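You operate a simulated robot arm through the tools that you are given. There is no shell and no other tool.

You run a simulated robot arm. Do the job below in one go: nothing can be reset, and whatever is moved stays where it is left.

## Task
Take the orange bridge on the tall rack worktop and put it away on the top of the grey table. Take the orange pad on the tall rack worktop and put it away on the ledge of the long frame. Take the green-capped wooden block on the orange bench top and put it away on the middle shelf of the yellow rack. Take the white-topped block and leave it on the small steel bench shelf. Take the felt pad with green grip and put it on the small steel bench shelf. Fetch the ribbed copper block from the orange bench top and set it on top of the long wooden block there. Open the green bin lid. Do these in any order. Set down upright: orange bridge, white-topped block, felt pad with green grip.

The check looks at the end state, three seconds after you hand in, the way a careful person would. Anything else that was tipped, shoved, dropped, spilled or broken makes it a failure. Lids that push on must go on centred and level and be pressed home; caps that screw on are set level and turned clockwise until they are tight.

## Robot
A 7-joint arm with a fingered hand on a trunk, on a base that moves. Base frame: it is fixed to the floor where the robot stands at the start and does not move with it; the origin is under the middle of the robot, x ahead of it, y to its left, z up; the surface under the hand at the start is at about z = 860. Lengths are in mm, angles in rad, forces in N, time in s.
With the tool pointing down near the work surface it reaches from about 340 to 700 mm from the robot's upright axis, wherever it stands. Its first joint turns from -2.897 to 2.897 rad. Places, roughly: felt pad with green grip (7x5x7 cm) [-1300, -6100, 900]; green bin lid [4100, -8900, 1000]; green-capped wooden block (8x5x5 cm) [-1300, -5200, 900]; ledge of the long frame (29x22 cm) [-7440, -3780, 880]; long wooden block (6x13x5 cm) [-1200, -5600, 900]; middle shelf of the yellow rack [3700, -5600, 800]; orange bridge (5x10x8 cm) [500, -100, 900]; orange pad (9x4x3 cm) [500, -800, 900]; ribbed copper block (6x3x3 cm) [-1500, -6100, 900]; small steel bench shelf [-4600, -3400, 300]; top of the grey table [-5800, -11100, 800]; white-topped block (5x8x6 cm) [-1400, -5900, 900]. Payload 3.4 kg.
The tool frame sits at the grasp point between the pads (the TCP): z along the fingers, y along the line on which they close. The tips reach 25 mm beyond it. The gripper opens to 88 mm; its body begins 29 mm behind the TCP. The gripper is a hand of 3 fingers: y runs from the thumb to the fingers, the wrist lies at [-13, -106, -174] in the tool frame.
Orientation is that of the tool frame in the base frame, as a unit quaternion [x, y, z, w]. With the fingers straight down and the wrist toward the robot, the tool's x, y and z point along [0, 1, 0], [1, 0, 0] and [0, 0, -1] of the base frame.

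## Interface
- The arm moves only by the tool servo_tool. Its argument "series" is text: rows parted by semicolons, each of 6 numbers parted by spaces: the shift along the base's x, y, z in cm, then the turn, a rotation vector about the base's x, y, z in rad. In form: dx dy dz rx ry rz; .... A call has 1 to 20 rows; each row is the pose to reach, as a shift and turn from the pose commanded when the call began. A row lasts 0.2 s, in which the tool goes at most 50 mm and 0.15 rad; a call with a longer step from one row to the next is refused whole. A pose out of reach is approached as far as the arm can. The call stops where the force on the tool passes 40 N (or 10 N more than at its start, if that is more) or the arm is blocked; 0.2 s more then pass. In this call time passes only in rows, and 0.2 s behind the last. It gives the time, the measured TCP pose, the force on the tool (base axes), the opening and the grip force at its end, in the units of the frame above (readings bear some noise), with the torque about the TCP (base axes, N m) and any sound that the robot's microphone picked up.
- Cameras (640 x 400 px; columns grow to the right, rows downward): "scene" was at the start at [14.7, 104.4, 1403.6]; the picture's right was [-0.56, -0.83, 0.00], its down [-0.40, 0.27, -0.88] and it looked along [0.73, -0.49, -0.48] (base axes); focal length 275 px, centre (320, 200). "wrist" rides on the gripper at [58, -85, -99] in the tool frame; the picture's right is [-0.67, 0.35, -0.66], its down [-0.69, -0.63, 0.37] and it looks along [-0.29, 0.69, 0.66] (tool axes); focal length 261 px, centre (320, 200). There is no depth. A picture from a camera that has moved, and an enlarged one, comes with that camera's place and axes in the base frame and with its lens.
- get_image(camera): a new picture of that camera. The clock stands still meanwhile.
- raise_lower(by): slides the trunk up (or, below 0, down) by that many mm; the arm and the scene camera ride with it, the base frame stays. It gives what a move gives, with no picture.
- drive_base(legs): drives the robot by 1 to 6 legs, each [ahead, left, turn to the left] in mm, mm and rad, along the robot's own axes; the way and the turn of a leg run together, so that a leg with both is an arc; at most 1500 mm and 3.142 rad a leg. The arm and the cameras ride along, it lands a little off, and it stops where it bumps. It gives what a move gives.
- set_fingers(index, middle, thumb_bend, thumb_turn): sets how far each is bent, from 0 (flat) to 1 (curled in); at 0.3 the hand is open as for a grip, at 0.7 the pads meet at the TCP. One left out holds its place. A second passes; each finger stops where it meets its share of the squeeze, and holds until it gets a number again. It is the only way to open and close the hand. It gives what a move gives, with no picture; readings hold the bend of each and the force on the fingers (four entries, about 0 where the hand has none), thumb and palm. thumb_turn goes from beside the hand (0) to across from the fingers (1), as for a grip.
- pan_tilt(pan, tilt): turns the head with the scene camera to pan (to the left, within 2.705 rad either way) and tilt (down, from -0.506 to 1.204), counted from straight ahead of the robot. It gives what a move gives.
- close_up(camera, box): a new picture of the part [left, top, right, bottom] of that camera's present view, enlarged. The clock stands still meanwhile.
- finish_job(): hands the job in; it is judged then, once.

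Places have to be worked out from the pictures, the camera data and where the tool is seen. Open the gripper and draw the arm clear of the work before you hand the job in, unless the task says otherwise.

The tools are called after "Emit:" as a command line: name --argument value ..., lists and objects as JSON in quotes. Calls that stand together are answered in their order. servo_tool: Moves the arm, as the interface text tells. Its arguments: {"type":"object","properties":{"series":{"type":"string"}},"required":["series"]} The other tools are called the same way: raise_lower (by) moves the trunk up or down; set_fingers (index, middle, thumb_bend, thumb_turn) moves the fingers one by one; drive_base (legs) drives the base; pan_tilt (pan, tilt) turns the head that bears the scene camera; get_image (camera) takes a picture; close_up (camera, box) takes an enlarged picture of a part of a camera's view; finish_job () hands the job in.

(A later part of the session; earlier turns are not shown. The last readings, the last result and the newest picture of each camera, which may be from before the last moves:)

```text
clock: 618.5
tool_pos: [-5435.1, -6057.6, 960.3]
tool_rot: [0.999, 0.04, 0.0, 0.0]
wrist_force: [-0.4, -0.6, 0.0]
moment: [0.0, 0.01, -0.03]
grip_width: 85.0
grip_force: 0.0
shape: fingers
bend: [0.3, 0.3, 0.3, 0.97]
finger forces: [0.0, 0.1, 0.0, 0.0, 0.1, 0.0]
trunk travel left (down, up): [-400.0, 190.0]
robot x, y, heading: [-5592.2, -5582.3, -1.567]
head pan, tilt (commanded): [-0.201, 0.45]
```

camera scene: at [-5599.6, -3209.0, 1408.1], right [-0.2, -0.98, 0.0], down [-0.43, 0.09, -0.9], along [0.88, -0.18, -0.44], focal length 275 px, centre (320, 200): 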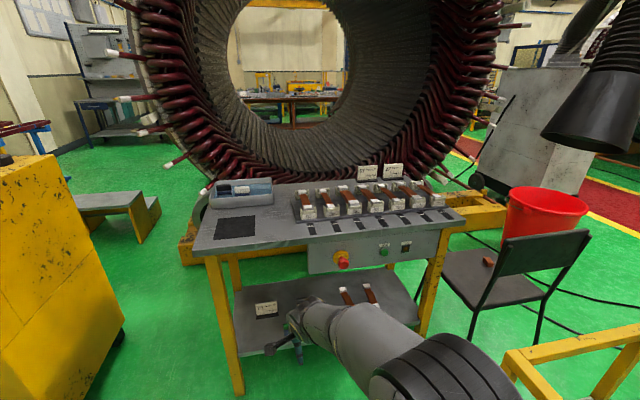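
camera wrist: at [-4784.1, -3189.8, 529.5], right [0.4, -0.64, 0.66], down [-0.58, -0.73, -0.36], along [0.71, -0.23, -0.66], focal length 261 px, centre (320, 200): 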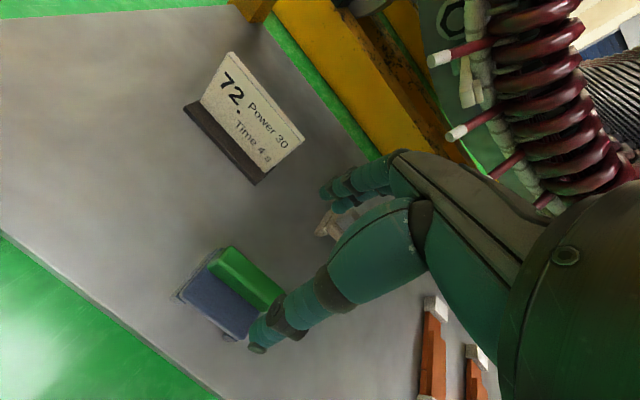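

Back through the passage. I recentre and raise the arm, then drive to the walkway and east to the orange bench for the white-topped block.

Emit:
servo_tool --series "-3 0 3.5 0 0 0; -6 0 7 0 0 0; -9 0 10.5 0 0 0; -12 0 14 0 0 0"

Emit:
drive_base --legs '[[1470, 0, 0], [0, 0, 1.565], [1450, 0, 0], [1450, 0, 0], [1250, 0, 0], [0, 0, 1.571]]'

```text
clock: 619.5
tool_pos: [-5556.3, -6059.3, 1100.2]
tool_rot: [0.999, 0.04, -0.001, 0.0]
wrist_force: [0.2, 0.0, 0.6]
moment: [-0.01, -0.01, 0.0]
grip_width: 84.5
grip_force: 0.1
shape: fingers
bend: [0.3, 0.3, 0.3, 0.97]
finger forces: [0.0, 0.0, 0.0, 0.0, 0.0, 0.0]
trunk travel left (down, up): [-400.0, 190.0]
robot x, y, heading: [-5593.9, -5582.6, -1.573]
head pan, tilt (commanded): [-0.201, 0.45]
```

```text
clock: 653.6
tool_pos: [-1494.3, -6754.1, 1099.3]
tool_rot: [0.018, 1.0, 0.0, 0.001]
wrist_force: [-0.2, -0.5, 0.4]
moment: [0.02, 0.03, 0.03]
grip_width: 84.5
grip_force: 0.0
shape: fingers
bend: [0.3, 0.3, 0.3, 0.97]
finger forces: [0.0, 0.0, 0.0, 0.0, 0.0, 0.0]
trunk travel left (down, up): [-400.0, 190.0]
robot x, y, heading: [-1513.4, -7235.3, 1.457]
head pan, tilt (commanded): [-0.201, 0.45]
```

I correct the heading and roll up to the bench in front of the white-topped block.

Emit:
drive_base --legs '[[0, 0, 0.114], [640, -140, 0]]'

Emit:
pan_tilt --pan 0.0 --tilt 0.65

Emit:
get_image --camera "scene"

Emit:
get_image --camera "wrist"

```text
clock: 657.8
tool_pos: [-1411.7, -6105.8, 1099.2]
tool_rot: [-0.039, 0.999, 0.0, 0.001]
wrist_force: [0.0, 0.1, -0.3]
moment: [0.02, 0.02, 0.02]
grip_width: 84.6
grip_force: 0.0
shape: fingers
bend: [0.3, 0.3, 0.3, 0.97]
finger forces: [0.0, 0.0, 0.1, 0.0, 0.0, 0.0]
trunk travel left (down, up): [-400.0, 190.0]
robot x, y, heading: [-1376.6, -6584.5, 1.569]
head pan, tilt (commanded): [-0.201, 0.45]
```

```text
clock: 658.6
tool_pos: [-1411.9, -6105.7, 1098.9]
tool_rot: [-0.038, 0.999, 0.0, 0.001]
wrist_force: [0.2, -0.7, 0.7]
moment: [-0.04, 0.0, 0.01]
grip_width: 84.3
grip_force: 0.3
shape: fingers
bend: [0.3, 0.3, 0.3, 0.97]
finger forces: [0.1, 0.0, 0.1, 0.1, 0.0, 0.0]
trunk travel left (down, up): [-400.0, 190.0]
robot x, y, heading: [-1379.2, -6586.8, 1.566]
head pan, tilt (commanded): [0.0, 0.649]
```

```text
taken
camera scene: at [-1535.6, -6561.8, 1390.3], right [1.0, 0.0, 0.0], down [0.0, -0.6, -0.8], along [0.0, 0.8, -0.6], focal length 275 px, centre (320, 200)
```

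scene: 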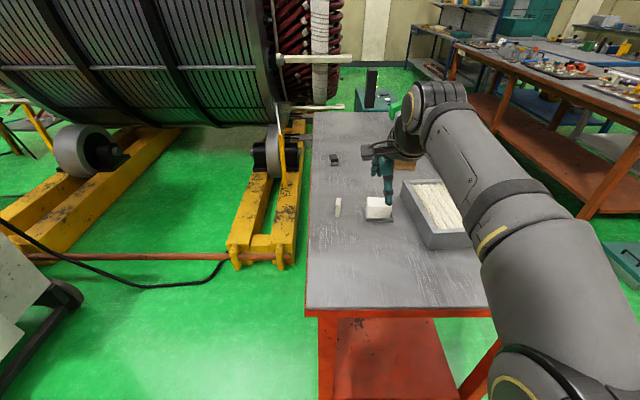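

```text
taken
camera wrist: at [-1463.2, -6195.1, 1198.7], right [0.64, 0.4, 0.66], down [0.73, -0.57, -0.36], along [0.23, 0.71, -0.66], focal length 261 px, centre (320, 200)
```

wrist: 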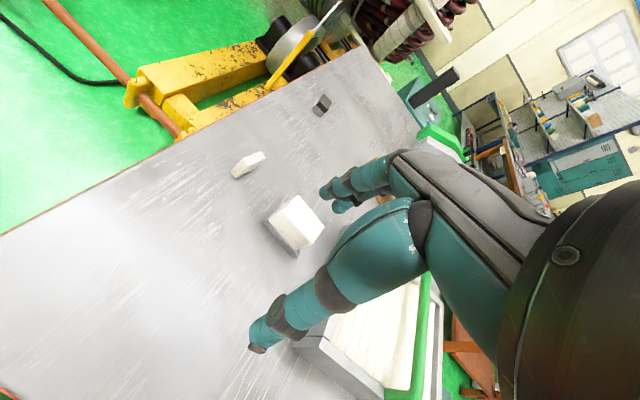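

I zoom the wrist view on the white-topped block.

Emit:
close_up --camera "wrist" --box '[220, 150, 350, 280]'

Emit:
close_up --camera "scene" --box '[310, 140, 450, 260]'

```text
3.08 times, centred on (285, 215) of wrist
camera zoom: at [-1463.2, -6195.1, 1198.7], right [0.64, 0.4, 0.66], down [0.73, -0.57, -0.36], along [0.23, 0.71, -0.66], focal length 802 px, centre (428, 154)
```

zoom: 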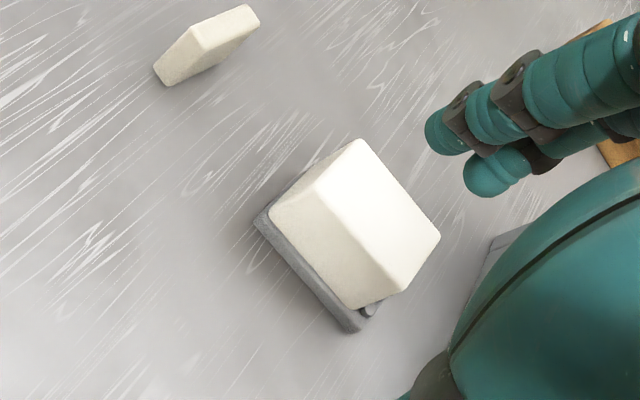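

```text
3.33 times, centred on (380, 200) of scene
camera zoom: at [-1535.6, -6561.8, 1390.3], right [1.0, 0.0, 0.0], down [0.0, -0.6, -0.8], along [0.0, 0.8, -0.6], focal length 918 px, centre (120, 200)
```

zoom: 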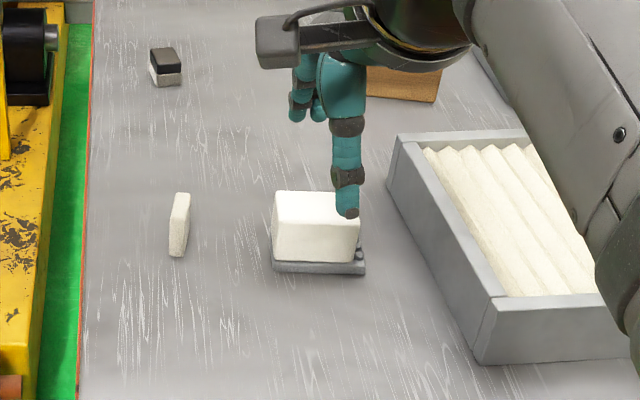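

White-topped block: top spans x −1398…−1335, y −5970…−5927, z ≈ 918, turned −0.06 rad; centre (−1366, −5949). I move the hand above it and align.

Emit:
servo_tool --series "0.92 3.14 -2 0 0 -0.03; 1.84 6.28 -4 0 0 -0.06; 2.76 9.42 -6 0 0 -0.09; 3.68 12.56 -8.5 0 0 -0.12; 4.6 15.7 -11.5 0 0 -0.136; 4.6 15.7 -14 0 0 -0.136"

Emit:
get_image --camera "wrist"

```text
clock: 660.0
tool_pos: [-1366.8, -5947.4, 958.5]
tool_rot: [0.03, 1.0, 0.001, 0.001]
wrist_force: [0.2, 0.4, -0.4]
moment: [-0.02, -0.02, -0.03]
grip_width: 84.4
grip_force: 0.0
shape: fingers
bend: [0.3, 0.3, 0.3, 0.97]
finger forces: [0.1, 0.1, 0.0, 0.0, 0.0, 0.0]
trunk travel left (down, up): [-400.0, 190.0]
robot x, y, heading: [-1374.4, -6584.3, 1.566]
head pan, tilt (commanded): [0.0, 0.649]
```

```text
taken
camera wrist: at [-1429.5, -6027.6, 1059.1], right [0.69, 0.31, 0.66], down [0.65, -0.67, -0.36], along [0.33, 0.68, -0.66], focal length 261 px, centre (320, 200)
```

wrist: 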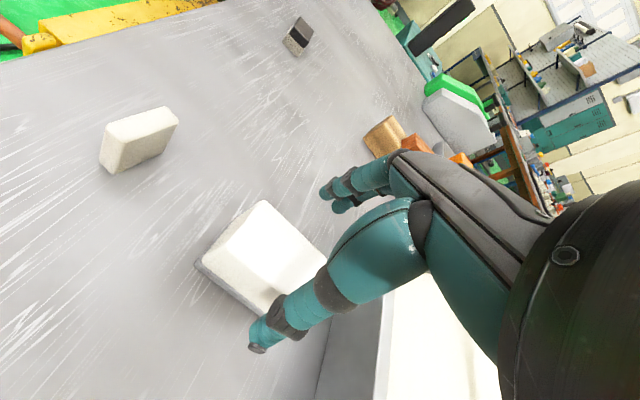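

Aligned. I lower to z ≈ 900.

Emit:
servo_tool --series "0 0 -1.5 0 0 0; 0 0 -3 0 0 0; 0 0 -4.5 0 0 0; 0 0 -5.7 0 0 0"

Emit:
get_image --camera "wrist"

```text
clock: 661.0
tool_pos: [-1365.9, -5948.2, 902.2]
tool_rot: [0.028, 1.0, 0.0, 0.001]
wrist_force: [0.4, -0.2, -0.2]
moment: [0.03, 0.01, -0.04]
grip_width: 84.5
grip_force: 0.0
shape: fingers
bend: [0.3, 0.3, 0.3, 0.97]
finger forces: [0.0, 0.1, 0.0, 0.1, 0.0, 0.0]
trunk travel left (down, up): [-400.0, 190.0]
robot x, y, heading: [-1377.3, -6583.4, 1.567]
head pan, tilt (commanded): [0.0, 0.649]
```

```text
taken
camera wrist: at [-1428.9, -6029.8, 1002.2], right [0.69, 0.31, 0.66], down [0.65, -0.67, -0.36], along [0.33, 0.68, -0.66], focal length 261 px, centre (320, 200)
```

wrist: 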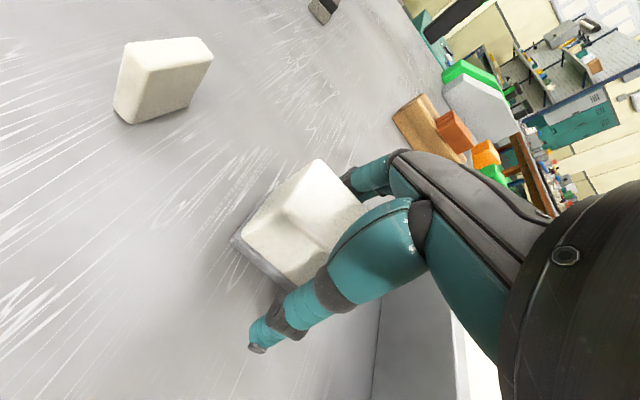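

The block sits between thumb and fingers. I close the hand.

Emit:
set_fingers --index 0.75 --middle 0.75 --thumb_bend 0.75

Emit:
servo_tool --series "0 0 0.3 0 0 0; 0 0 1 0 0 0; 0 0 2 0 0 0; 0 0 4 0 0 0; 0 0 7 0 0 0"

Emit:
get_image --camera "wrist"

```text
clock: 662.0
tool_pos: [-1365.8, -5948.6, 903.3]
tool_rot: [0.029, 1.0, 0.0, 0.001]
wrist_force: [-0.6, 2.2, 1.1]
moment: [0.14, -0.06, 0.05]
grip_width: 38.0
grip_force: 17.7
shape: fingers
bend: [0.53, 0.56, 0.53, 0.96]
finger forces: [9.5, 9.1, 0.0, 0.0, 16.9, 0.1]
trunk travel left (down, up): [-400.0, 190.0]
robot x, y, heading: [-1378.9, -6584.3, 1.568]
head pan, tilt (commanded): [0.0, 0.649]
```

```text
clock: 663.2
tool_pos: [-1363.7, -5950.4, 971.5]
tool_rot: [0.03, 1.0, 0.0, 0.001]
wrist_force: [0.1, 0.5, -2.1]
moment: [0.01, -0.01, -0.01]
grip_width: 37.8
grip_force: 16.6
shape: fingers
bend: [0.53, 0.56, 0.53, 0.96]
finger forces: [9.0, 7.8, 0.0, 0.1, 16.6, 0.1]
trunk travel left (down, up): [-400.0, 190.0]
robot x, y, heading: [-1377.2, -6587.6, 1.57]
head pan, tilt (commanded): [0.0, 0.649]
```

```text
taken
camera wrist: at [-1427.4, -6031.3, 1072.0], right [0.69, 0.31, 0.66], down [0.65, -0.67, -0.36], along [0.33, 0.68, -0.66], focal length 261 px, centre (320, 200)
```

wrist: 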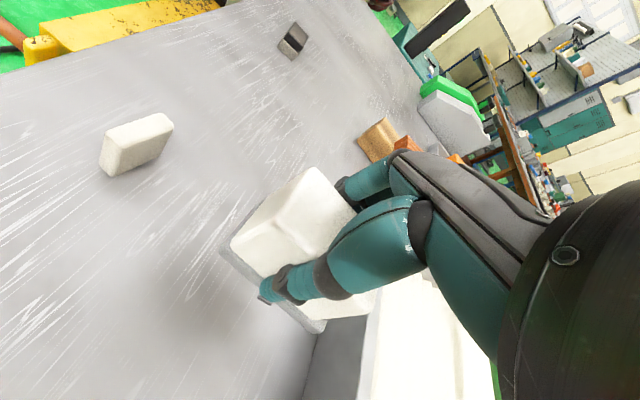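

The white-topped block with its base plate is held securely (about 2 N load). I lift, draw in, and head back west along the walkway.

Emit:
servo_tool --series "0 0 4 0 0 0; 0 0 8 0 0 0; 0 -4 10 0 0 0; 0 -8 10 0 0 0; 0 -12 10 0 0 0; 0 -15 10 0 0 0"

Emit:
drive_base --legs '[[-440, 0, 0], [0, 0, 1.575], [1450, 0, 0], [1450, 0, 0]]'

```text
clock: 664.6
tool_pos: [-1365.8, -6100.0, 1072.2]
tool_rot: [0.029, 1.0, 0.0, 0.001]
wrist_force: [-1.1, -0.5, -2.2]
moment: [-0.01, -0.02, 0.02]
grip_width: 37.9
grip_force: 16.7
shape: fingers
bend: [0.54, 0.56, 0.53, 0.96]
finger forces: [8.9, 7.6, 0.0, 0.0, 16.4, 0.1]
trunk travel left (down, up): [-400.0, 190.0]
robot x, y, heading: [-1377.5, -6583.0, 1.573]
head pan, tilt (commanded): [0.0, 0.649]
```

```text
clock: 684.6
tool_pos: [-4717.4, -7199.6, 1073.2]
tool_rot: [0.714, -0.7, -0.001, -0.001]
wrist_force: [-0.2, 0.2, -2.9]
moment: [-0.01, 0.01, -0.01]
grip_width: 37.0
grip_force: 15.4
shape: fingers
bend: [0.54, 0.57, 0.53, 0.96]
finger forces: [8.4, 7.3, 0.0, 0.0, 15.7, 0.0]
trunk travel left (down, up): [-400.0, 190.0]
robot x, y, heading: [-4232.6, -7171.4, -3.059]
head pan, tilt (commanded): [0.0, 0.649]
```

I continue to x ≈ −5590, turn to face south, and reverse north to the passage as before.

Emit:
drive_base --legs '[[1355, -130, 0], [0, 0, 1.488]]'

Emit:
get_image --camera "wrist"

```text
clock: 695.1
tool_pos: [-5625.4, -7624.5, 1073.3]
tool_rot: [0.999, -0.034, -0.002, 0.0]
wrist_force: [0.5, 0.2, -3.2]
moment: [0.0, 0.04, 0.0]
grip_width: 36.8
grip_force: 14.8
shape: fingers
bend: [0.54, 0.57, 0.53, 0.96]
finger forces: [8.2, 7.2, 0.0, 0.0, 15.1, 0.1]
trunk travel left (down, up): [-400.0, 190.0]
robot x, y, heading: [-5609.8, -7133.4, -1.581]
head pan, tilt (commanded): [0.0, 0.649]
```

```text
taken
camera wrist: at [-5562.7, -7542.9, 1172.4], right [-0.69, -0.3, 0.66], down [-0.64, 0.68, -0.36], along [-0.33, -0.67, -0.66], focal length 261 px, centre (320, 200)
```

wrist: 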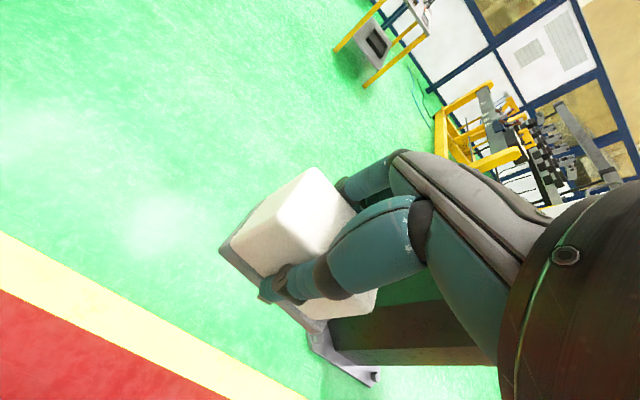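

I shift 35 mm east for margin from the dustpan, square the heading, and reverse north.

Emit:
drive_base --legs '[[0, 40, 0.01]]'

Emit:
drive_base --legs '[[-900, -5, 0]]'

Emit:
drive_base --legs '[[-650, -5, 0]]'

```text
clock: 696.0
tool_pos: [-5580.3, -7622.4, 1072.8]
tool_rot: [1.0, -0.029, -0.001, 0.0]
wrist_force: [-0.1, 0.7, -2.7]
moment: [-0.05, -0.04, -0.02]
grip_width: 36.8
grip_force: 15.1
shape: fingers
bend: [0.54, 0.57, 0.53, 0.96]
finger forces: [8.3, 7.1, 0.0, 0.0, 15.3, 0.1]
trunk travel left (down, up): [-400.0, 190.0]
robot x, y, heading: [-5568.5, -7140.1, -1.571]
head pan, tilt (commanded): [0.0, 0.649]
```

```text
clock: 700.9
tool_pos: [-5585.1, -6702.2, 1073.8]
tool_rot: [1.0, -0.023, -0.001, 0.0]
wrist_force: [1.0, 0.3, -3.3]
moment: [-0.02, -0.03, -0.02]
grip_width: 37.0
grip_force: 15.7
shape: fingers
bend: [0.54, 0.57, 0.53, 0.96]
finger forces: [8.1, 7.0, 0.0, 0.0, 15.2, 0.0]
trunk travel left (down, up): [-400.0, 190.0]
robot x, y, heading: [-5580.7, -6216.2, -1.559]
head pan, tilt (commanded): [0.0, 0.649]
```

```text
clock: 704.5
tool_pos: [-5595.6, -6055.0, 1073.4]
tool_rot: [1.0, -0.026, -0.001, -0.001]
wrist_force: [0.2, 0.2, -2.1]
moment: [0.01, 0.02, 0.0]
grip_width: 37.1
grip_force: 15.3
shape: fingers
bend: [0.54, 0.57, 0.53, 0.96]
finger forces: [8.2, 7.2, 0.0, 0.0, 15.2, 0.0]
trunk travel left (down, up): [-400.0, 190.0]
robot x, y, heading: [-5590.4, -5569.3, -1.563]
head pan, tilt (commanded): [0.0, 0.649]
```

At the passage entry. I swing the arm to the stool side and repeat the earlier path.

Emit:
servo_tool --series "4 0 0 0 0 0; 8 0 0 0 0 0; 12 0 0 0 0 0; 16 0 0 0 0 0; 20 0.3 0 0 0 0"

Emit:
drive_base --legs '[[0, -150, -0.007]]'

Emit:
drive_base --legs '[[-285, -108, 0]]'

```text
clock: 705.7
tool_pos: [-5393.9, -6054.3, 1073.0]
tool_rot: [1.0, -0.026, -0.001, 0.0]
wrist_force: [-0.4, -0.5, -2.6]
moment: [0.02, -0.02, 0.02]
grip_width: 36.9
grip_force: 15.3
shape: fingers
bend: [0.54, 0.57, 0.53, 0.96]
finger forces: [8.2, 7.1, 0.0, 0.0, 15.2, 0.0]
trunk travel left (down, up): [-400.0, 190.0]
robot x, y, heading: [-5585.7, -5569.3, -1.565]
head pan, tilt (commanded): [0.0, 0.649]
```

```text
clock: 707.0
tool_pos: [-5549.5, -6054.6, 1072.4]
tool_rot: [1.0, -0.03, -0.001, 0.0]
wrist_force: [0.0, 0.5, -2.2]
moment: [0.0, 0.01, -0.02]
grip_width: 36.9
grip_force: 15.0
shape: fingers
bend: [0.54, 0.57, 0.53, 0.96]
finger forces: [8.2, 7.1, 0.0, 0.1, 15.2, 0.1]
trunk travel left (down, up): [-400.0, 190.0]
robot x, y, heading: [-5735.2, -5568.0, -1.578]
head pan, tilt (commanded): [0.0, 0.649]
```

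```text
clock: 709.1
tool_pos: [-5652.8, -5769.3, 1072.4]
tool_rot: [1.0, -0.026, -0.001, 0.0]
wrist_force: [-0.2, 0.4, -2.9]
moment: [-0.01, 0.01, 0.01]
grip_width: 36.9
grip_force: 15.1
shape: fingers
bend: [0.54, 0.57, 0.53, 0.96]
finger forces: [8.2, 7.0, 0.0, 0.0, 15.3, 0.0]
trunk travel left (down, up): [-400.0, 190.0]
robot x, y, heading: [-5847.0, -5280.8, -1.567]
head pan, tilt (commanded): [0.0, 0.649]
```

Emit:
drive_base --legs '[[-103, -38, 0], [-100, -21, 0]]'

Emit:
drive_base --legs '[[-270, 0, 0]]'

Emit:
drive_base --legs '[[-270, 0, 0]]'

```text
clock: 711.1
tool_pos: [-5712.0, -5565.3, 1074.2]
tool_rot: [1.0, -0.026, -0.001, 0.0]
wrist_force: [-0.3, 0.1, -2.4]
moment: [-0.03, 0.02, 0.02]
grip_width: 37.1
grip_force: 15.1
shape: fingers
bend: [0.54, 0.57, 0.53, 0.96]
finger forces: [8.3, 7.1, 0.0, 0.0, 15.3, 0.0]
trunk travel left (down, up): [-400.0, 190.0]
robot x, y, heading: [-5903.9, -5082.0, -1.568]
head pan, tilt (commanded): [0.0, 0.649]
```

```text
clock: 713.0
tool_pos: [-5712.3, -5298.5, 1073.1]
tool_rot: [1.0, -0.024, 0.0, 0.0]
wrist_force: [0.6, 0.2, -2.8]
moment: [0.0, 0.0, -0.01]
grip_width: 36.9
grip_force: 15.0
shape: fingers
bend: [0.54, 0.57, 0.53, 0.96]
finger forces: [8.2, 7.1, 0.0, 0.1, 15.0, 0.0]
trunk travel left (down, up): [-400.0, 190.0]
robot x, y, heading: [-5907.3, -4809.0, -1.562]
head pan, tilt (commanded): [0.0, 0.649]
```

```text
clock: 714.9
tool_pos: [-5714.4, -5034.3, 1072.4]
tool_rot: [1.0, -0.023, 0.0, 0.0]
wrist_force: [-0.3, -0.6, -3.2]
moment: [0.03, -0.04, 0.0]
grip_width: 36.9
grip_force: 15.6
shape: fingers
bend: [0.54, 0.57, 0.53, 0.96]
finger forces: [8.2, 7.1, 0.1, 0.0, 15.3, 0.0]
trunk travel left (down, up): [-400.0, 190.0]
robot x, y, heading: [-5911.4, -4547.6, -1.561]
head pan, tilt (commanded): [0.0, 0.649]
```

Through again. I go around the cart and turn toward the steel bench.

Emit:
drive_base --legs '[[-60, -165, -0.01], [-600, 0, 0], [-535, 0, 0]]'

Emit:
drive_base --legs '[[0, 0, 1.571], [440, 0, 0]]'

Emit:
raise_lower --by -400

Emit:
pan_tilt --pan -0.2 --tilt 0.45

Emit:
get_image --camera "scene"

```text
clock: 722.0
tool_pos: [-5884.6, -3854.4, 1072.3]
tool_rot: [0.999, -0.032, 0.0, -0.001]
wrist_force: [-0.3, -1.1, -2.3]
moment: [-0.03, 0.03, -0.01]
grip_width: 36.7
grip_force: 15.1
shape: fingers
bend: [0.54, 0.57, 0.53, 0.96]
finger forces: [8.2, 7.0, 0.1, 0.0, 15.2, 0.0]
trunk travel left (down, up): [-400.0, 190.0]
robot x, y, heading: [-6071.4, -3370.9, -1.58]
head pan, tilt (commanded): [0.0, 0.649]
```

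```text
clock: 728.5
tool_pos: [-5140.7, -3204.3, 1073.5]
tool_rot: [0.739, 0.674, -0.001, 0.001]
wrist_force: [0.0, -1.1, -3.1]
moment: [0.01, -0.04, 0.01]
grip_width: 36.4
grip_force: 14.9
shape: fingers
bend: [0.55, 0.57, 0.54, 0.96]
finger forces: [8.0, 6.8, 0.0, 0.0, 14.8, 0.0]
trunk travel left (down, up): [-400.0, 190.0]
robot x, y, heading: [-5636.9, -3375.9, -0.033]
head pan, tilt (commanded): [0.0, 0.649]
```

```text
clock: 732.3
tool_pos: [-5139.8, -3203.5, 673.1]
tool_rot: [0.738, 0.674, -0.001, 0.001]
wrist_force: [-0.5, 0.7, -2.5]
moment: [0.01, -0.02, 0.02]
grip_width: 36.4
grip_force: 14.6
shape: fingers
bend: [0.55, 0.57, 0.54, 0.96]
finger forces: [8.0, 6.9, 0.0, 0.0, 14.7, 0.1]
trunk travel left (down, up): [0.0, 590.0]
robot x, y, heading: [-5633.6, -3379.5, -0.031]
head pan, tilt (commanded): [0.0, 0.649]
```

```text
clock: 733.0
tool_pos: [-5140.5, -3202.5, 673.1]
tool_rot: [0.739, 0.674, -0.002, 0.001]
wrist_force: [0.5, 0.7, -1.9]
moment: [-0.02, -0.05, 0.01]
grip_width: 36.3
grip_force: 15.1
shape: fingers
bend: [0.55, 0.57, 0.54, 0.96]
finger forces: [8.0, 6.9, 0.0, 0.0, 14.8, 0.0]
trunk travel left (down, up): [0.0, 590.0]
robot x, y, heading: [-5637.7, -3378.4, -0.031]
head pan, tilt (commanded): [-0.201, 0.45]
```

```text
taken
camera scene: at [-5599.4, -3242.1, 1008.0], right [-0.23, -0.97, 0.0], down [-0.42, 0.1, -0.9], along [0.88, -0.21, -0.44], focal length 275 px, centre (320, 200)
```

scene: 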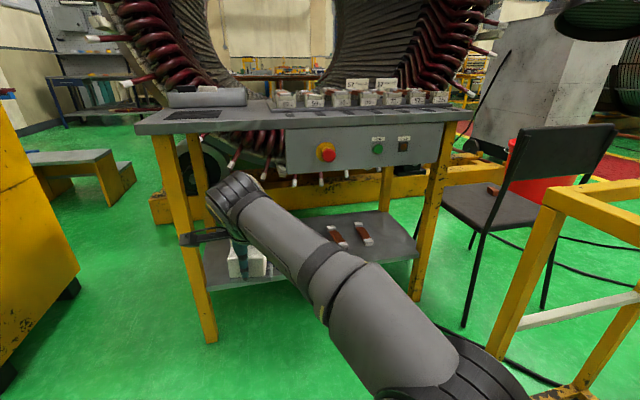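

I'll place this block at about (−4690, −3405), on the free front strip to the right of the pad. I straighten up, move the arm over to that line and lower it to just above shelf height.

Emit:
drive_base --legs '[[0, 0, 0.031]]'

Emit:
servo_tool --series "0 -4 -2 0 0 0.02; 0 -8 -4 0 0 0.04; 0 -12 -6 0 0 0.06; 0 -16 -9 0 0 0.06; 0 -20 -12 0 0 0.06; 0 -22 -16 0 0 0.06; 0 -22 -20 0 0 0.06; 0 -22 -24 0 0 0.06; 0 -22 -26.5 0 0 0.06"

Emit:
get_image --camera "scene"

Emit:
get_image --camera "wrist"

```text
clock: 733.8
tool_pos: [-5145.9, -3187.2, 672.6]
tool_rot: [0.727, 0.686, -0.002, 0.0]
wrist_force: [1.0, 0.1, -2.5]
moment: [0.02, -0.04, 0.0]
grip_width: 36.3
grip_force: 14.7
shape: fingers
bend: [0.55, 0.57, 0.54, 0.96]
finger forces: [8.0, 6.9, 0.1, 0.0, 14.7, 0.0]
trunk travel left (down, up): [0.0, 590.0]
robot x, y, heading: [-5631.8, -3376.4, -0.0]
head pan, tilt (commanded): [-0.201, 0.45]
```

```text
clock: 735.8
tool_pos: [-5146.5, -3408.5, 407.8]
tool_rot: [0.707, 0.707, -0.001, 0.0]
wrist_force: [0.0, -0.4, -3.0]
moment: [0.01, -0.01, 0.01]
grip_width: 36.4
grip_force: 14.4
shape: fingers
bend: [0.55, 0.57, 0.54, 0.96]
finger forces: [7.8, 6.9, 0.1, 0.0, 14.7, 0.0]
trunk travel left (down, up): [0.0, 590.0]
robot x, y, heading: [-5629.0, -3377.7, -0.002]
head pan, tilt (commanded): [-0.201, 0.45]
```

```text
taken
camera scene: at [-5603.9, -3241.2, 1008.1], right [-0.2, -0.98, 0.0], down [-0.43, 0.09, -0.9], along [0.88, -0.18, -0.44], focal length 275 px, centre (320, 200)
```

scene: 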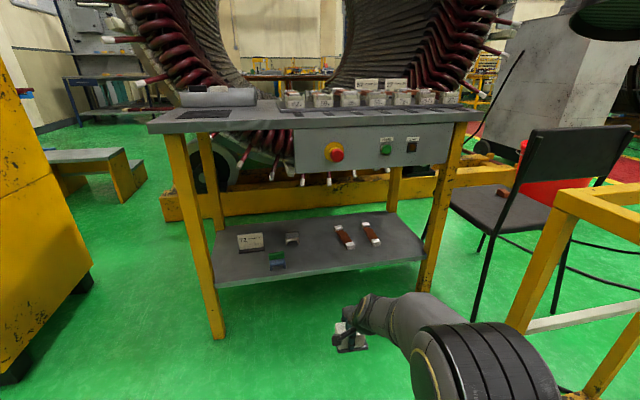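

```text
taken
camera wrist: at [-5232.3, -3350.8, 507.2], right [0.35, -0.67, 0.66], down [-0.63, -0.69, -0.36], along [0.69, -0.29, -0.66], focal length 261 px, centre (320, 200)
```

wrist: 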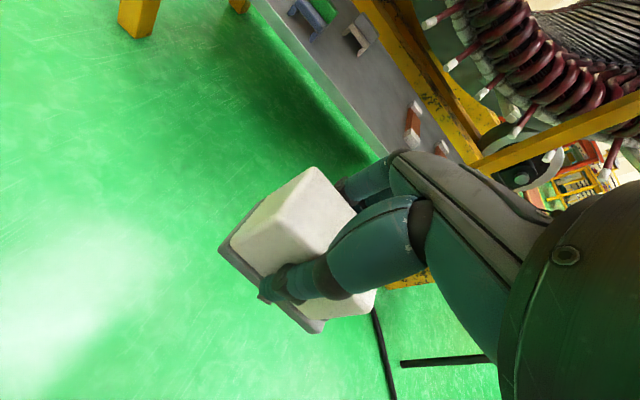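

The pad is visible standing on the shelf. I drive in 300 mm and check the spot.

Emit:
drive_base --legs '[[300, 0, 0]]'

Emit:
get_image --camera "wrist"

Emit:
get_image --camera "scene"

```text
clock: 737.9
tool_pos: [-4845.9, -3408.9, 407.4]
tool_rot: [0.707, 0.707, -0.001, 0.0]
wrist_force: [0.1, 0.0, -2.8]
moment: [-0.01, -0.01, 0.01]
grip_width: 36.1
grip_force: 15.1
shape: fingers
bend: [0.55, 0.57, 0.54, 0.96]
finger forces: [7.9, 6.8, 0.0, 0.0, 14.6, 0.1]
trunk travel left (down, up): [0.0, 590.0]
robot x, y, heading: [-5331.2, -3380.7, -0.003]
head pan, tilt (commanded): [-0.201, 0.45]
```

```text
taken
camera wrist: at [-4931.3, -3350.9, 507.5], right [0.35, -0.67, 0.66], down [-0.63, -0.69, -0.36], along [0.69, -0.29, -0.66], focal length 261 px, centre (320, 200)
```

wrist: 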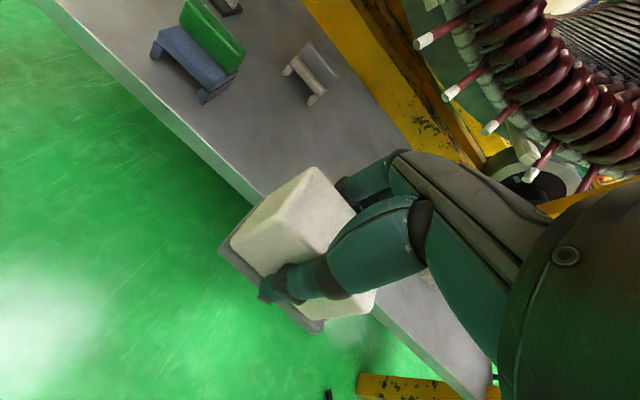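

```text
taken
camera scene: at [-5303.0, -3241.7, 1008.1], right [-0.2, -0.98, 0.0], down [-0.43, 0.09, -0.9], along [0.88, -0.18, -0.44], focal length 275 px, centre (320, 200)
```

scene: 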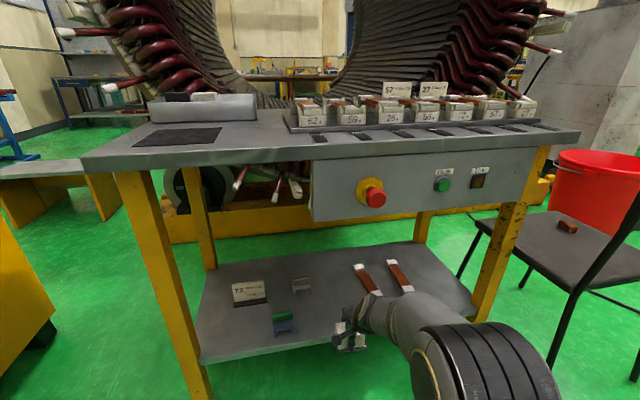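

The spot ahead is free, between the grey bracket and the bars. I advance the last 155 mm.

Emit:
drive_base --legs '[[155, 0, 0]]'

Emit:
get_image --camera "wrist"

Emit:
get_image --camera "scene"

```text
clock: 739.2
tool_pos: [-4692.5, -3410.6, 407.0]
tool_rot: [0.708, 0.706, -0.001, 0.0]
wrist_force: [0.5, 0.2, -2.7]
moment: [-0.02, -0.04, -0.03]
grip_width: 36.1
grip_force: 15.1
shape: fingers
bend: [0.55, 0.57, 0.54, 0.96]
finger forces: [7.9, 6.7, 0.1, 0.0, 14.7, 0.0]
trunk travel left (down, up): [0.0, 590.0]
robot x, y, heading: [-5179.1, -3379.3, -0.005]
head pan, tilt (commanded): [-0.201, 0.45]
```

```text
taken
camera wrist: at [-4777.1, -3351.9, 507.5], right [0.35, -0.67, 0.66], down [-0.63, -0.69, -0.36], along [0.69, -0.29, -0.66], focal length 261 px, centre (320, 200)
```

wrist: 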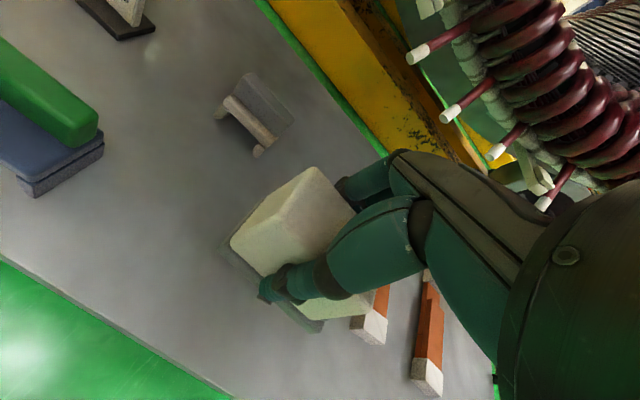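

```text
taken
camera scene: at [-5148.5, -3242.1, 1008.1], right [-0.2, -0.98, 0.0], down [-0.43, 0.09, -0.9], along [0.88, -0.18, -0.44], focal length 275 px, centre (320, 200)
```

scene: 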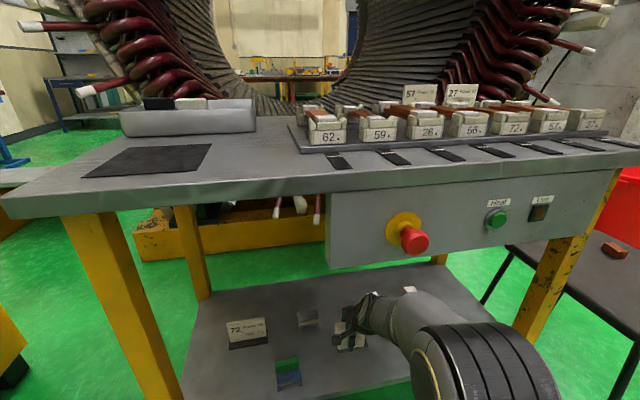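

Clear on all sides. I lower to about 10 mm above the shelf, then in small steps.

Emit:
servo_tool --series "0 0 -2 0 0 0; 0 0 -4 0 0 0; 0 0 -5.5 0 0 0; 0 0 -7 0 0 0"

Emit:
servo_tool --series "0 0 -0.2 0 0 0; 0 0 -0.4 0 0 0"

```text
clock: 740.2
tool_pos: [-4691.7, -3409.2, 337.4]
tool_rot: [0.707, 0.708, -0.001, 0.0]
wrist_force: [0.1, -0.6, -2.4]
moment: [-0.01, 0.01, 0.06]
grip_width: 36.2
grip_force: 14.8
shape: fingers
bend: [0.55, 0.57, 0.54, 0.96]
finger forces: [7.8, 6.9, 0.0, 0.0, 14.8, 0.0]
trunk travel left (down, up): [0.0, 590.0]
robot x, y, heading: [-5177.2, -3378.0, -0.009]
head pan, tilt (commanded): [-0.201, 0.45]
```

```text
clock: 740.8
tool_pos: [-4692.7, -3409.0, 334.6]
tool_rot: [0.707, 0.707, -0.002, 0.0]
wrist_force: [-0.3, 0.3, -3.1]
moment: [0.0, -0.02, 0.01]
grip_width: 36.4
grip_force: 14.3
shape: fingers
bend: [0.55, 0.57, 0.54, 0.96]
finger forces: [7.9, 6.7, 0.1, 0.0, 14.8, 0.0]
trunk travel left (down, up): [0.0, 590.0]
robot x, y, heading: [-5176.2, -3381.5, -0.001]
head pan, tilt (commanded): [-0.201, 0.45]
```

Emit:
servo_tool --series "0 0 -0.2 0 0 0; 0 0 -0.4 0 0 0"

Emit:
servo_tool --series "0 0 -0.15 0 0 0; 0 0 -0.3 0 0 0"

```text
clock: 741.4
tool_pos: [-4692.0, -3410.6, 329.7]
tool_rot: [0.707, 0.707, -0.001, 0.0]
wrist_force: [-0.5, 0.0, -1.9]
moment: [-0.03, 0.0, -0.02]
grip_width: 35.9
grip_force: 15.2
shape: fingers
bend: [0.55, 0.57, 0.54, 0.96]
finger forces: [7.9, 6.9, 0.0, 0.0, 14.7, 0.0]
trunk travel left (down, up): [0.0, 590.0]
robot x, y, heading: [-5177.6, -3376.1, -0.007]
head pan, tilt (commanded): [-0.201, 0.45]
```

```text
clock: 742.0
tool_pos: [-4691.6, -3410.4, 328.5]
tool_rot: [0.707, 0.707, -0.001, 0.001]
wrist_force: [-2.0, 0.6, 7.7]
moment: [-0.06, -0.06, -0.02]
grip_width: 36.4
grip_force: 16.4
shape: fingers
bend: [0.55, 0.57, 0.54, 0.95]
finger forces: [7.5, 7.2, 0.0, 0.0, 18.0, 0.0]
trunk travel left (down, up): [0.0, 590.0]
robot x, y, heading: [-5179.1, -3378.0, -0.0]
head pan, tilt (commanded): [-0.201, 0.45]
```

Contact at about 8 N. I open part way, check, then fully open and rise.

Emit:
set_fingers --index 0.42 --middle 0.42 --thumb_bend 0.4

Emit:
get_image --camera "wrist"

```text
clock: 743.0
tool_pos: [-4692.0, -3411.1, 326.6]
tool_rot: [0.707, 0.707, -0.001, 0.0]
wrist_force: [0.7, -0.4, -0.2]
moment: [0.04, 0.0, -0.04]
grip_width: 60.9
grip_force: 0.0
shape: fingers
bend: [0.42, 0.42, 0.4, 0.97]
finger forces: [0.0, 0.0, 0.0, 0.0, 0.1, 0.0]
trunk travel left (down, up): [0.0, 590.0]
robot x, y, heading: [-5176.9, -3379.1, -0.003]
head pan, tilt (commanded): [-0.201, 0.45]
```

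```text
taken
camera wrist: at [-4777.0, -3352.2, 426.6], right [0.35, -0.67, 0.66], down [-0.63, -0.69, -0.36], along [0.69, -0.29, -0.66], focal length 261 px, centre (320, 200)
```

wrist: 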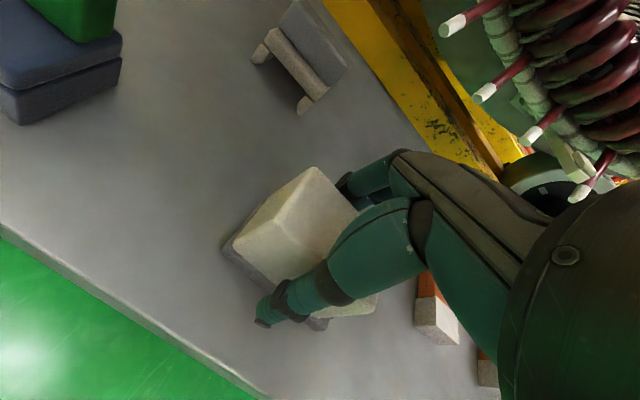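

The block stands free and upright. I open fully, rise, and back out.

Emit:
set_fingers --index 0.3 --middle 0.3 --thumb_bend 0.3

Emit:
servo_tool --series "0 0 1 0 0 0; 0 0 3 0 0 0; 0 0 6 0 0 0; 0 0 9 0 0 0"

Emit:
get_image --camera "wrist"

Emit:
drive_base --legs '[[-450, 0, 0]]'

Emit:
get_image --camera "scene"

```text
clock: 744.0
tool_pos: [-4692.4, -3411.0, 327.2]
tool_rot: [0.707, 0.707, -0.002, -0.001]
wrist_force: [-0.2, 0.6, 0.1]
moment: [0.03, -0.01, 0.03]
grip_width: 84.4
grip_force: 0.1
shape: fingers
bend: [0.3, 0.3, 0.3, 0.97]
finger forces: [0.0, 0.0, 0.0, 0.0, 0.0, 0.0]
trunk travel left (down, up): [0.0, 590.0]
robot x, y, heading: [-5180.7, -3378.5, -0.003]
head pan, tilt (commanded): [-0.201, 0.45]
```

```text
clock: 745.0
tool_pos: [-4691.8, -3412.5, 417.2]
tool_rot: [0.707, 0.707, -0.001, -0.001]
wrist_force: [-0.3, -0.1, -0.4]
moment: [0.02, 0.0, -0.04]
grip_width: 84.5
grip_force: 0.2
shape: fingers
bend: [0.3, 0.3, 0.3, 0.97]
finger forces: [0.1, 0.0, 0.0, 0.1, 0.0, 0.0]
trunk travel left (down, up): [0.0, 590.0]
robot x, y, heading: [-5179.9, -3379.8, -0.006]
head pan, tilt (commanded): [-0.201, 0.45]
```

```text
taken
camera wrist: at [-4776.6, -3353.5, 516.4], right [0.35, -0.67, 0.66], down [-0.63, -0.69, -0.36], along [0.69, -0.29, -0.66], focal length 261 px, centre (320, 200)
```

wrist: 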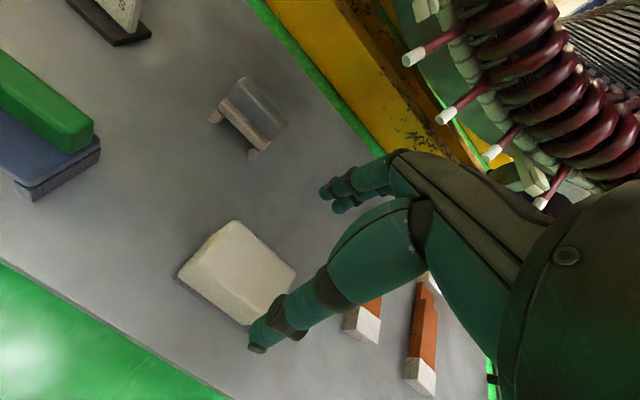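

```text
clock: 747.8
tool_pos: [-5140.1, -3409.7, 417.2]
tool_rot: [0.707, 0.707, -0.001, 0.0]
wrist_force: [-0.7, -0.6, 0.0]
moment: [-0.02, 0.05, -0.03]
grip_width: 84.5
grip_force: 0.0
shape: fingers
bend: [0.3, 0.3, 0.3, 0.97]
finger forces: [0.0, 0.0, 0.0, 0.0, 0.0, 0.0]
trunk travel left (down, up): [0.0, 590.0]
robot x, y, heading: [-5632.5, -3377.3, -0.003]
head pan, tilt (commanded): [-0.201, 0.45]
```

```text
taken
camera scene: at [-5597.8, -3240.7, 1008.1], right [-0.2, -0.98, 0.0], down [-0.43, 0.09, -0.9], along [0.88, -0.18, -0.44], focal length 275 px, centre (320, 200)
```

scene: 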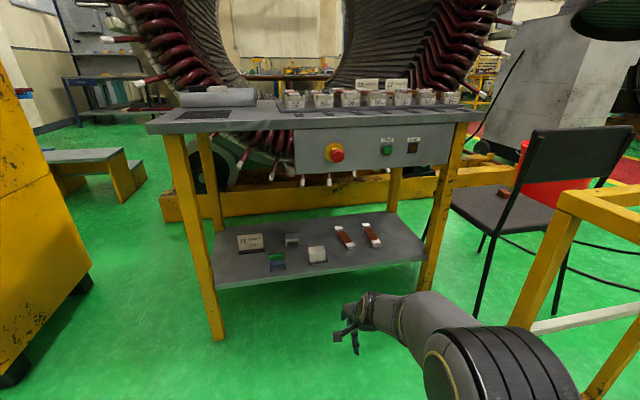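

Both pieces stand well on the shelf. On the way out I take a look at the long frame's ledge, where the orange pad must go later. First I raise the trunk and back away.

Emit:
raise_lower --by 400

Emit:
servo_tool --series "0 4 3 0 0 0; 0 8 6 0 0 0; 0 12 9 0 0 0; 0 16 11 0 0 0; 0 18 13 0 0 0"

Emit:
drive_base --legs '[[-440, 0, 0]]'

Emit:
pan_tilt --pan 2.65 --tilt 0.4

Emit:
get_image --camera "scene"

Emit:
pan_tilt --pan -2.65 --tilt 0.4

Emit:
get_image --camera "scene"

```text
clock: 751.6
tool_pos: [-5141.2, -3409.9, 816.7]
tool_rot: [0.707, 0.707, -0.001, 0.0]
wrist_force: [-0.8, -0.4, 0.1]
moment: [0.01, 0.01, 0.01]
grip_width: 84.6
grip_force: 0.0
shape: fingers
bend: [0.3, 0.3, 0.3, 0.97]
finger forces: [0.1, 0.0, 0.1, 0.0, 0.1, 0.0]
trunk travel left (down, up): [-400.0, 190.0]
robot x, y, heading: [-5627.5, -3378.6, -0.005]
head pan, tilt (commanded): [-0.201, 0.45]
```

```text
clock: 752.8
tool_pos: [-5142.8, -3230.3, 948.4]
tool_rot: [0.708, 0.706, -0.001, -0.001]
wrist_force: [0.2, 0.3, -0.2]
moment: [0.02, 0.0, 0.0]
grip_width: 84.8
grip_force: 0.1
shape: fingers
bend: [0.3, 0.3, 0.3, 0.97]
finger forces: [0.0, 0.0, 0.0, 0.0, 0.1, 0.0]
trunk travel left (down, up): [-400.0, 190.0]
robot x, y, heading: [-5628.9, -3375.9, -0.006]
head pan, tilt (commanded): [-0.201, 0.45]
```

```text
clock: 755.4
tool_pos: [-5578.2, -3231.2, 946.5]
tool_rot: [0.709, 0.706, -0.002, 0.001]
wrist_force: [0.5, 0.3, 0.2]
moment: [0.01, 0.0, 0.0]
grip_width: 84.1
grip_force: 0.1
shape: fingers
bend: [0.3, 0.3, 0.3, 0.97]
finger forces: [0.0, 0.0, 0.0, 0.0, 0.0, 0.0]
trunk travel left (down, up): [-400.0, 190.0]
robot x, y, heading: [-6063.5, -3378.2, -0.009]
head pan, tilt (commanded): [-0.201, 0.45]
```

```text
clock: 757.9
tool_pos: [-5578.1, -3231.3, 948.4]
tool_rot: [0.709, 0.706, -0.001, 0.0]
wrist_force: [1.1, -0.2, 0.3]
moment: [0.0, -0.01, 0.02]
grip_width: 84.6
grip_force: 0.1
shape: fingers
bend: [0.3, 0.3, 0.3, 0.97]
finger forces: [0.1, 0.0, 0.1, 0.0, 0.1, 0.0]
trunk travel left (down, up): [-400.0, 190.0]
robot x, y, heading: [-6064.1, -3375.5, -0.007]
head pan, tilt (commanded): [2.649, 0.4]
```

```text
taken
camera scene: at [-6204.8, -3175.0, 1412.7], right [0.48, 0.88, 0.0], down [0.34, -0.19, -0.92], along [-0.81, 0.44, -0.39], focal length 275 px, centre (320, 200)
```

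scene: 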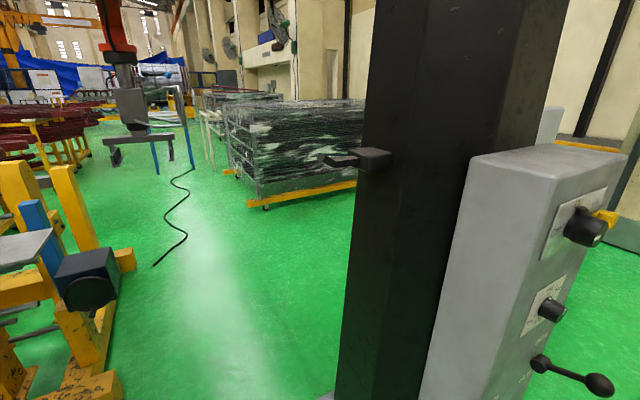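

```text
clock: 762.1
tool_pos: [-5578.4, -3231.3, 947.6]
tool_rot: [0.709, 0.705, -0.001, 0.0]
wrist_force: [-0.1, 0.3, -1.0]
moment: [0.02, 0.01, -0.03]
grip_width: 84.6
grip_force: 0.1
shape: fingers
bend: [0.3, 0.3, 0.3, 0.97]
finger forces: [0.0, 0.0, 0.1, 0.1, 0.0, 0.0]
trunk travel left (down, up): [-400.0, 190.0]
robot x, y, heading: [-6066.0, -3374.6, -0.007]
head pan, tilt (commanded): [-2.649, 0.4]
```

```text
taken
camera scene: at [-6205.4, -3262.6, 1412.8], right [-0.47, 0.88, 0.0], down [0.34, 0.18, -0.92], along [-0.81, -0.43, -0.39], focal length 275 px, centre (320, 200)
```

scene: 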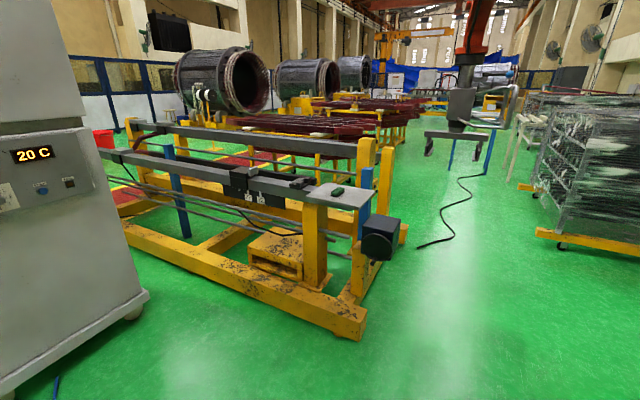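

The long frame and its ledge (grey plate with a small green thing on it) are in view. I zoom in.

Emit:
close_up --camera "scene" --box '[220, 150, 420, 350]'

Emit:
close_up --camera "scene" --box '[280, 165, 400, 235]'

```text
2.00 times, centred on (320, 250) of scene
camera zoom: at [-6205.4, -3262.6, 1412.8], right [-0.47, 0.88, 0.0], down [0.34, 0.18, -0.92], along [-0.81, -0.43, -0.39], focal length 551 px, centre (320, 100)
```

zoom: 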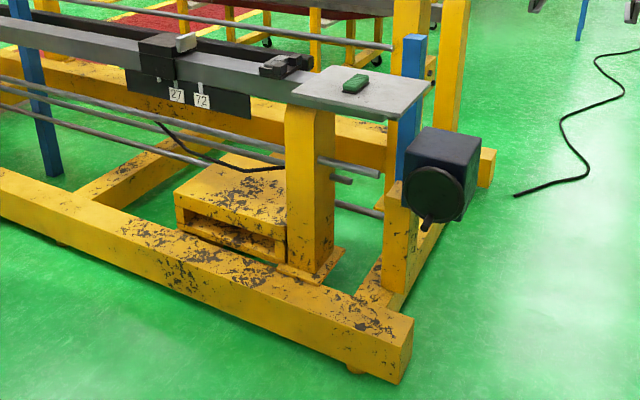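

```text
5.33 times, centred on (340, 200) of scene
camera zoom: at [-6205.4, -3262.6, 1412.8], right [-0.47, 0.88, 0.0], down [0.34, 0.18, -0.92], along [-0.81, -0.43, -0.39], focal length 1468 px, centre (213, 200)
```

zoom: 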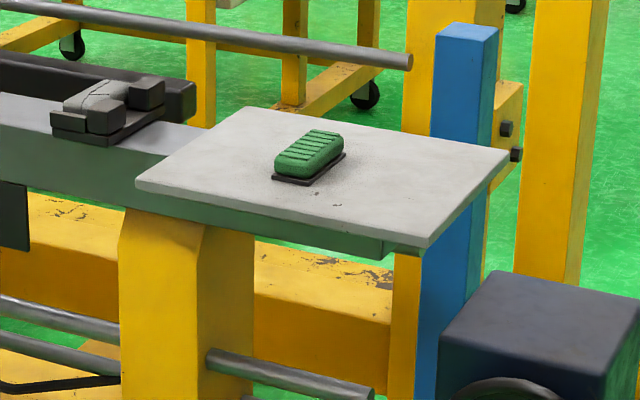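

The ledge spans about x −7565…−7318, y −3938…−3639 at z ≈ 880–890, with a green block in its middle, so its north part (around y −3700) is free. Now I return through the passage to fetch the orange pad.

Emit:
drive_base --legs '[[0, 0, -1.564]]'

Emit:
drive_base --legs '[[0, -10, 0], [600, 0, 0], [500, 0, 0]]'

```text
clock: 766.3
tool_pos: [-5924.9, -3861.3, 948.5]
tool_rot: [1.0, -0.008, -0.002, -0.001]
wrist_force: [-0.3, -0.1, -0.6]
moment: [-0.02, 0.03, 0.01]
grip_width: 84.4
grip_force: 0.1
shape: fingers
bend: [0.3, 0.3, 0.3, 0.97]
finger forces: [0.0, 0.0, 0.0, 0.0, 0.0, 0.1]
trunk travel left (down, up): [-400.0, 190.0]
robot x, y, heading: [-6065.9, -3374.2, -1.59]
head pan, tilt (commanded): [-2.649, 0.4]
```

```text
clock: 772.6
tool_pos: [-5958.2, -4962.0, 947.3]
tool_rot: [1.0, -0.009, 0.0, -0.001]
wrist_force: [-0.8, -0.2, 0.0]
moment: [-0.02, 0.01, -0.01]
grip_width: 84.4
grip_force: 0.1
shape: fingers
bend: [0.3, 0.3, 0.3, 0.97]
finger forces: [0.0, 0.0, 0.0, 0.0, 0.0, 0.1]
trunk travel left (down, up): [-400.0, 190.0]
robot x, y, heading: [-6095.1, -4474.0, -1.591]
head pan, tilt (commanded): [-2.649, 0.4]
```

I sidestep east onto the passage line and square the heading.

Emit:
drive_base --legs '[[0, 186, 0.02]]'

Emit:
servo_tool --series "3 0 1 0 0 0; 6 0 2 0 0 0"

```text
clock: 774.1
tool_pos: [-5761.6, -4959.0, 949.1]
tool_rot: [1.0, 0.0, -0.001, -0.001]
wrist_force: [-0.5, -0.5, -0.3]
moment: [-0.01, -0.02, 0.01]
grip_width: 84.7
grip_force: 0.1
shape: fingers
bend: [0.3, 0.3, 0.3, 0.97]
finger forces: [0.0, 0.1, 0.0, 0.0, 0.0, 0.0]
trunk travel left (down, up): [-400.0, 190.0]
robot x, y, heading: [-5910.6, -4475.7, -1.573]
head pan, tilt (commanded): [-2.649, 0.4]
```

```text
clock: 774.7
tool_pos: [-5699.9, -4959.8, 967.2]
tool_rot: [1.0, 0.0, -0.002, -0.001]
wrist_force: [-0.7, 0.6, -1.0]
moment: [0.0, 0.01, -0.01]
grip_width: 84.4
grip_force: 0.0
shape: fingers
bend: [0.3, 0.3, 0.3, 0.97]
finger forces: [0.1, 0.0, 0.0, 0.0, 0.1, 0.0]
trunk travel left (down, up): [-400.0, 190.0]
robot x, y, heading: [-5907.0, -4475.3, -1.575]
head pan, tilt (commanded): [-2.649, 0.4]
```

Emit:
drive_base --legs '[[300, 0, 0]]'

Emit:
drive_base --legs '[[300, 0, 0]]'

```text
clock: 776.8
tool_pos: [-5702.4, -5257.4, 967.9]
tool_rot: [1.0, 0.0, -0.002, 0.0]
wrist_force: [0.6, 0.7, 0.6]
moment: [-0.01, 0.03, -0.01]
grip_width: 84.8
grip_force: 0.1
shape: fingers
bend: [0.3, 0.3, 0.3, 0.97]
finger forces: [0.1, 0.1, 0.0, 0.0, 0.1, 0.0]
trunk travel left (down, up): [-400.0, 190.0]
robot x, y, heading: [-5910.5, -4773.1, -1.574]
head pan, tilt (commanded): [-2.649, 0.4]
```

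```text
clock: 778.8
tool_pos: [-5708.9, -5559.7, 967.9]
tool_rot: [1.0, -0.004, -0.001, -0.001]
wrist_force: [-0.7, 0.6, 0.2]
moment: [0.01, -0.02, -0.03]
grip_width: 84.7
grip_force: 0.0
shape: fingers
bend: [0.3, 0.3, 0.3, 0.97]
finger forces: [0.0, 0.1, 0.0, 0.1, 0.0, 0.0]
trunk travel left (down, up): [-400.0, 190.0]
robot x, y, heading: [-5909.2, -5069.9, -1.582]
head pan, tilt (commanded): [-2.649, 0.4]
```

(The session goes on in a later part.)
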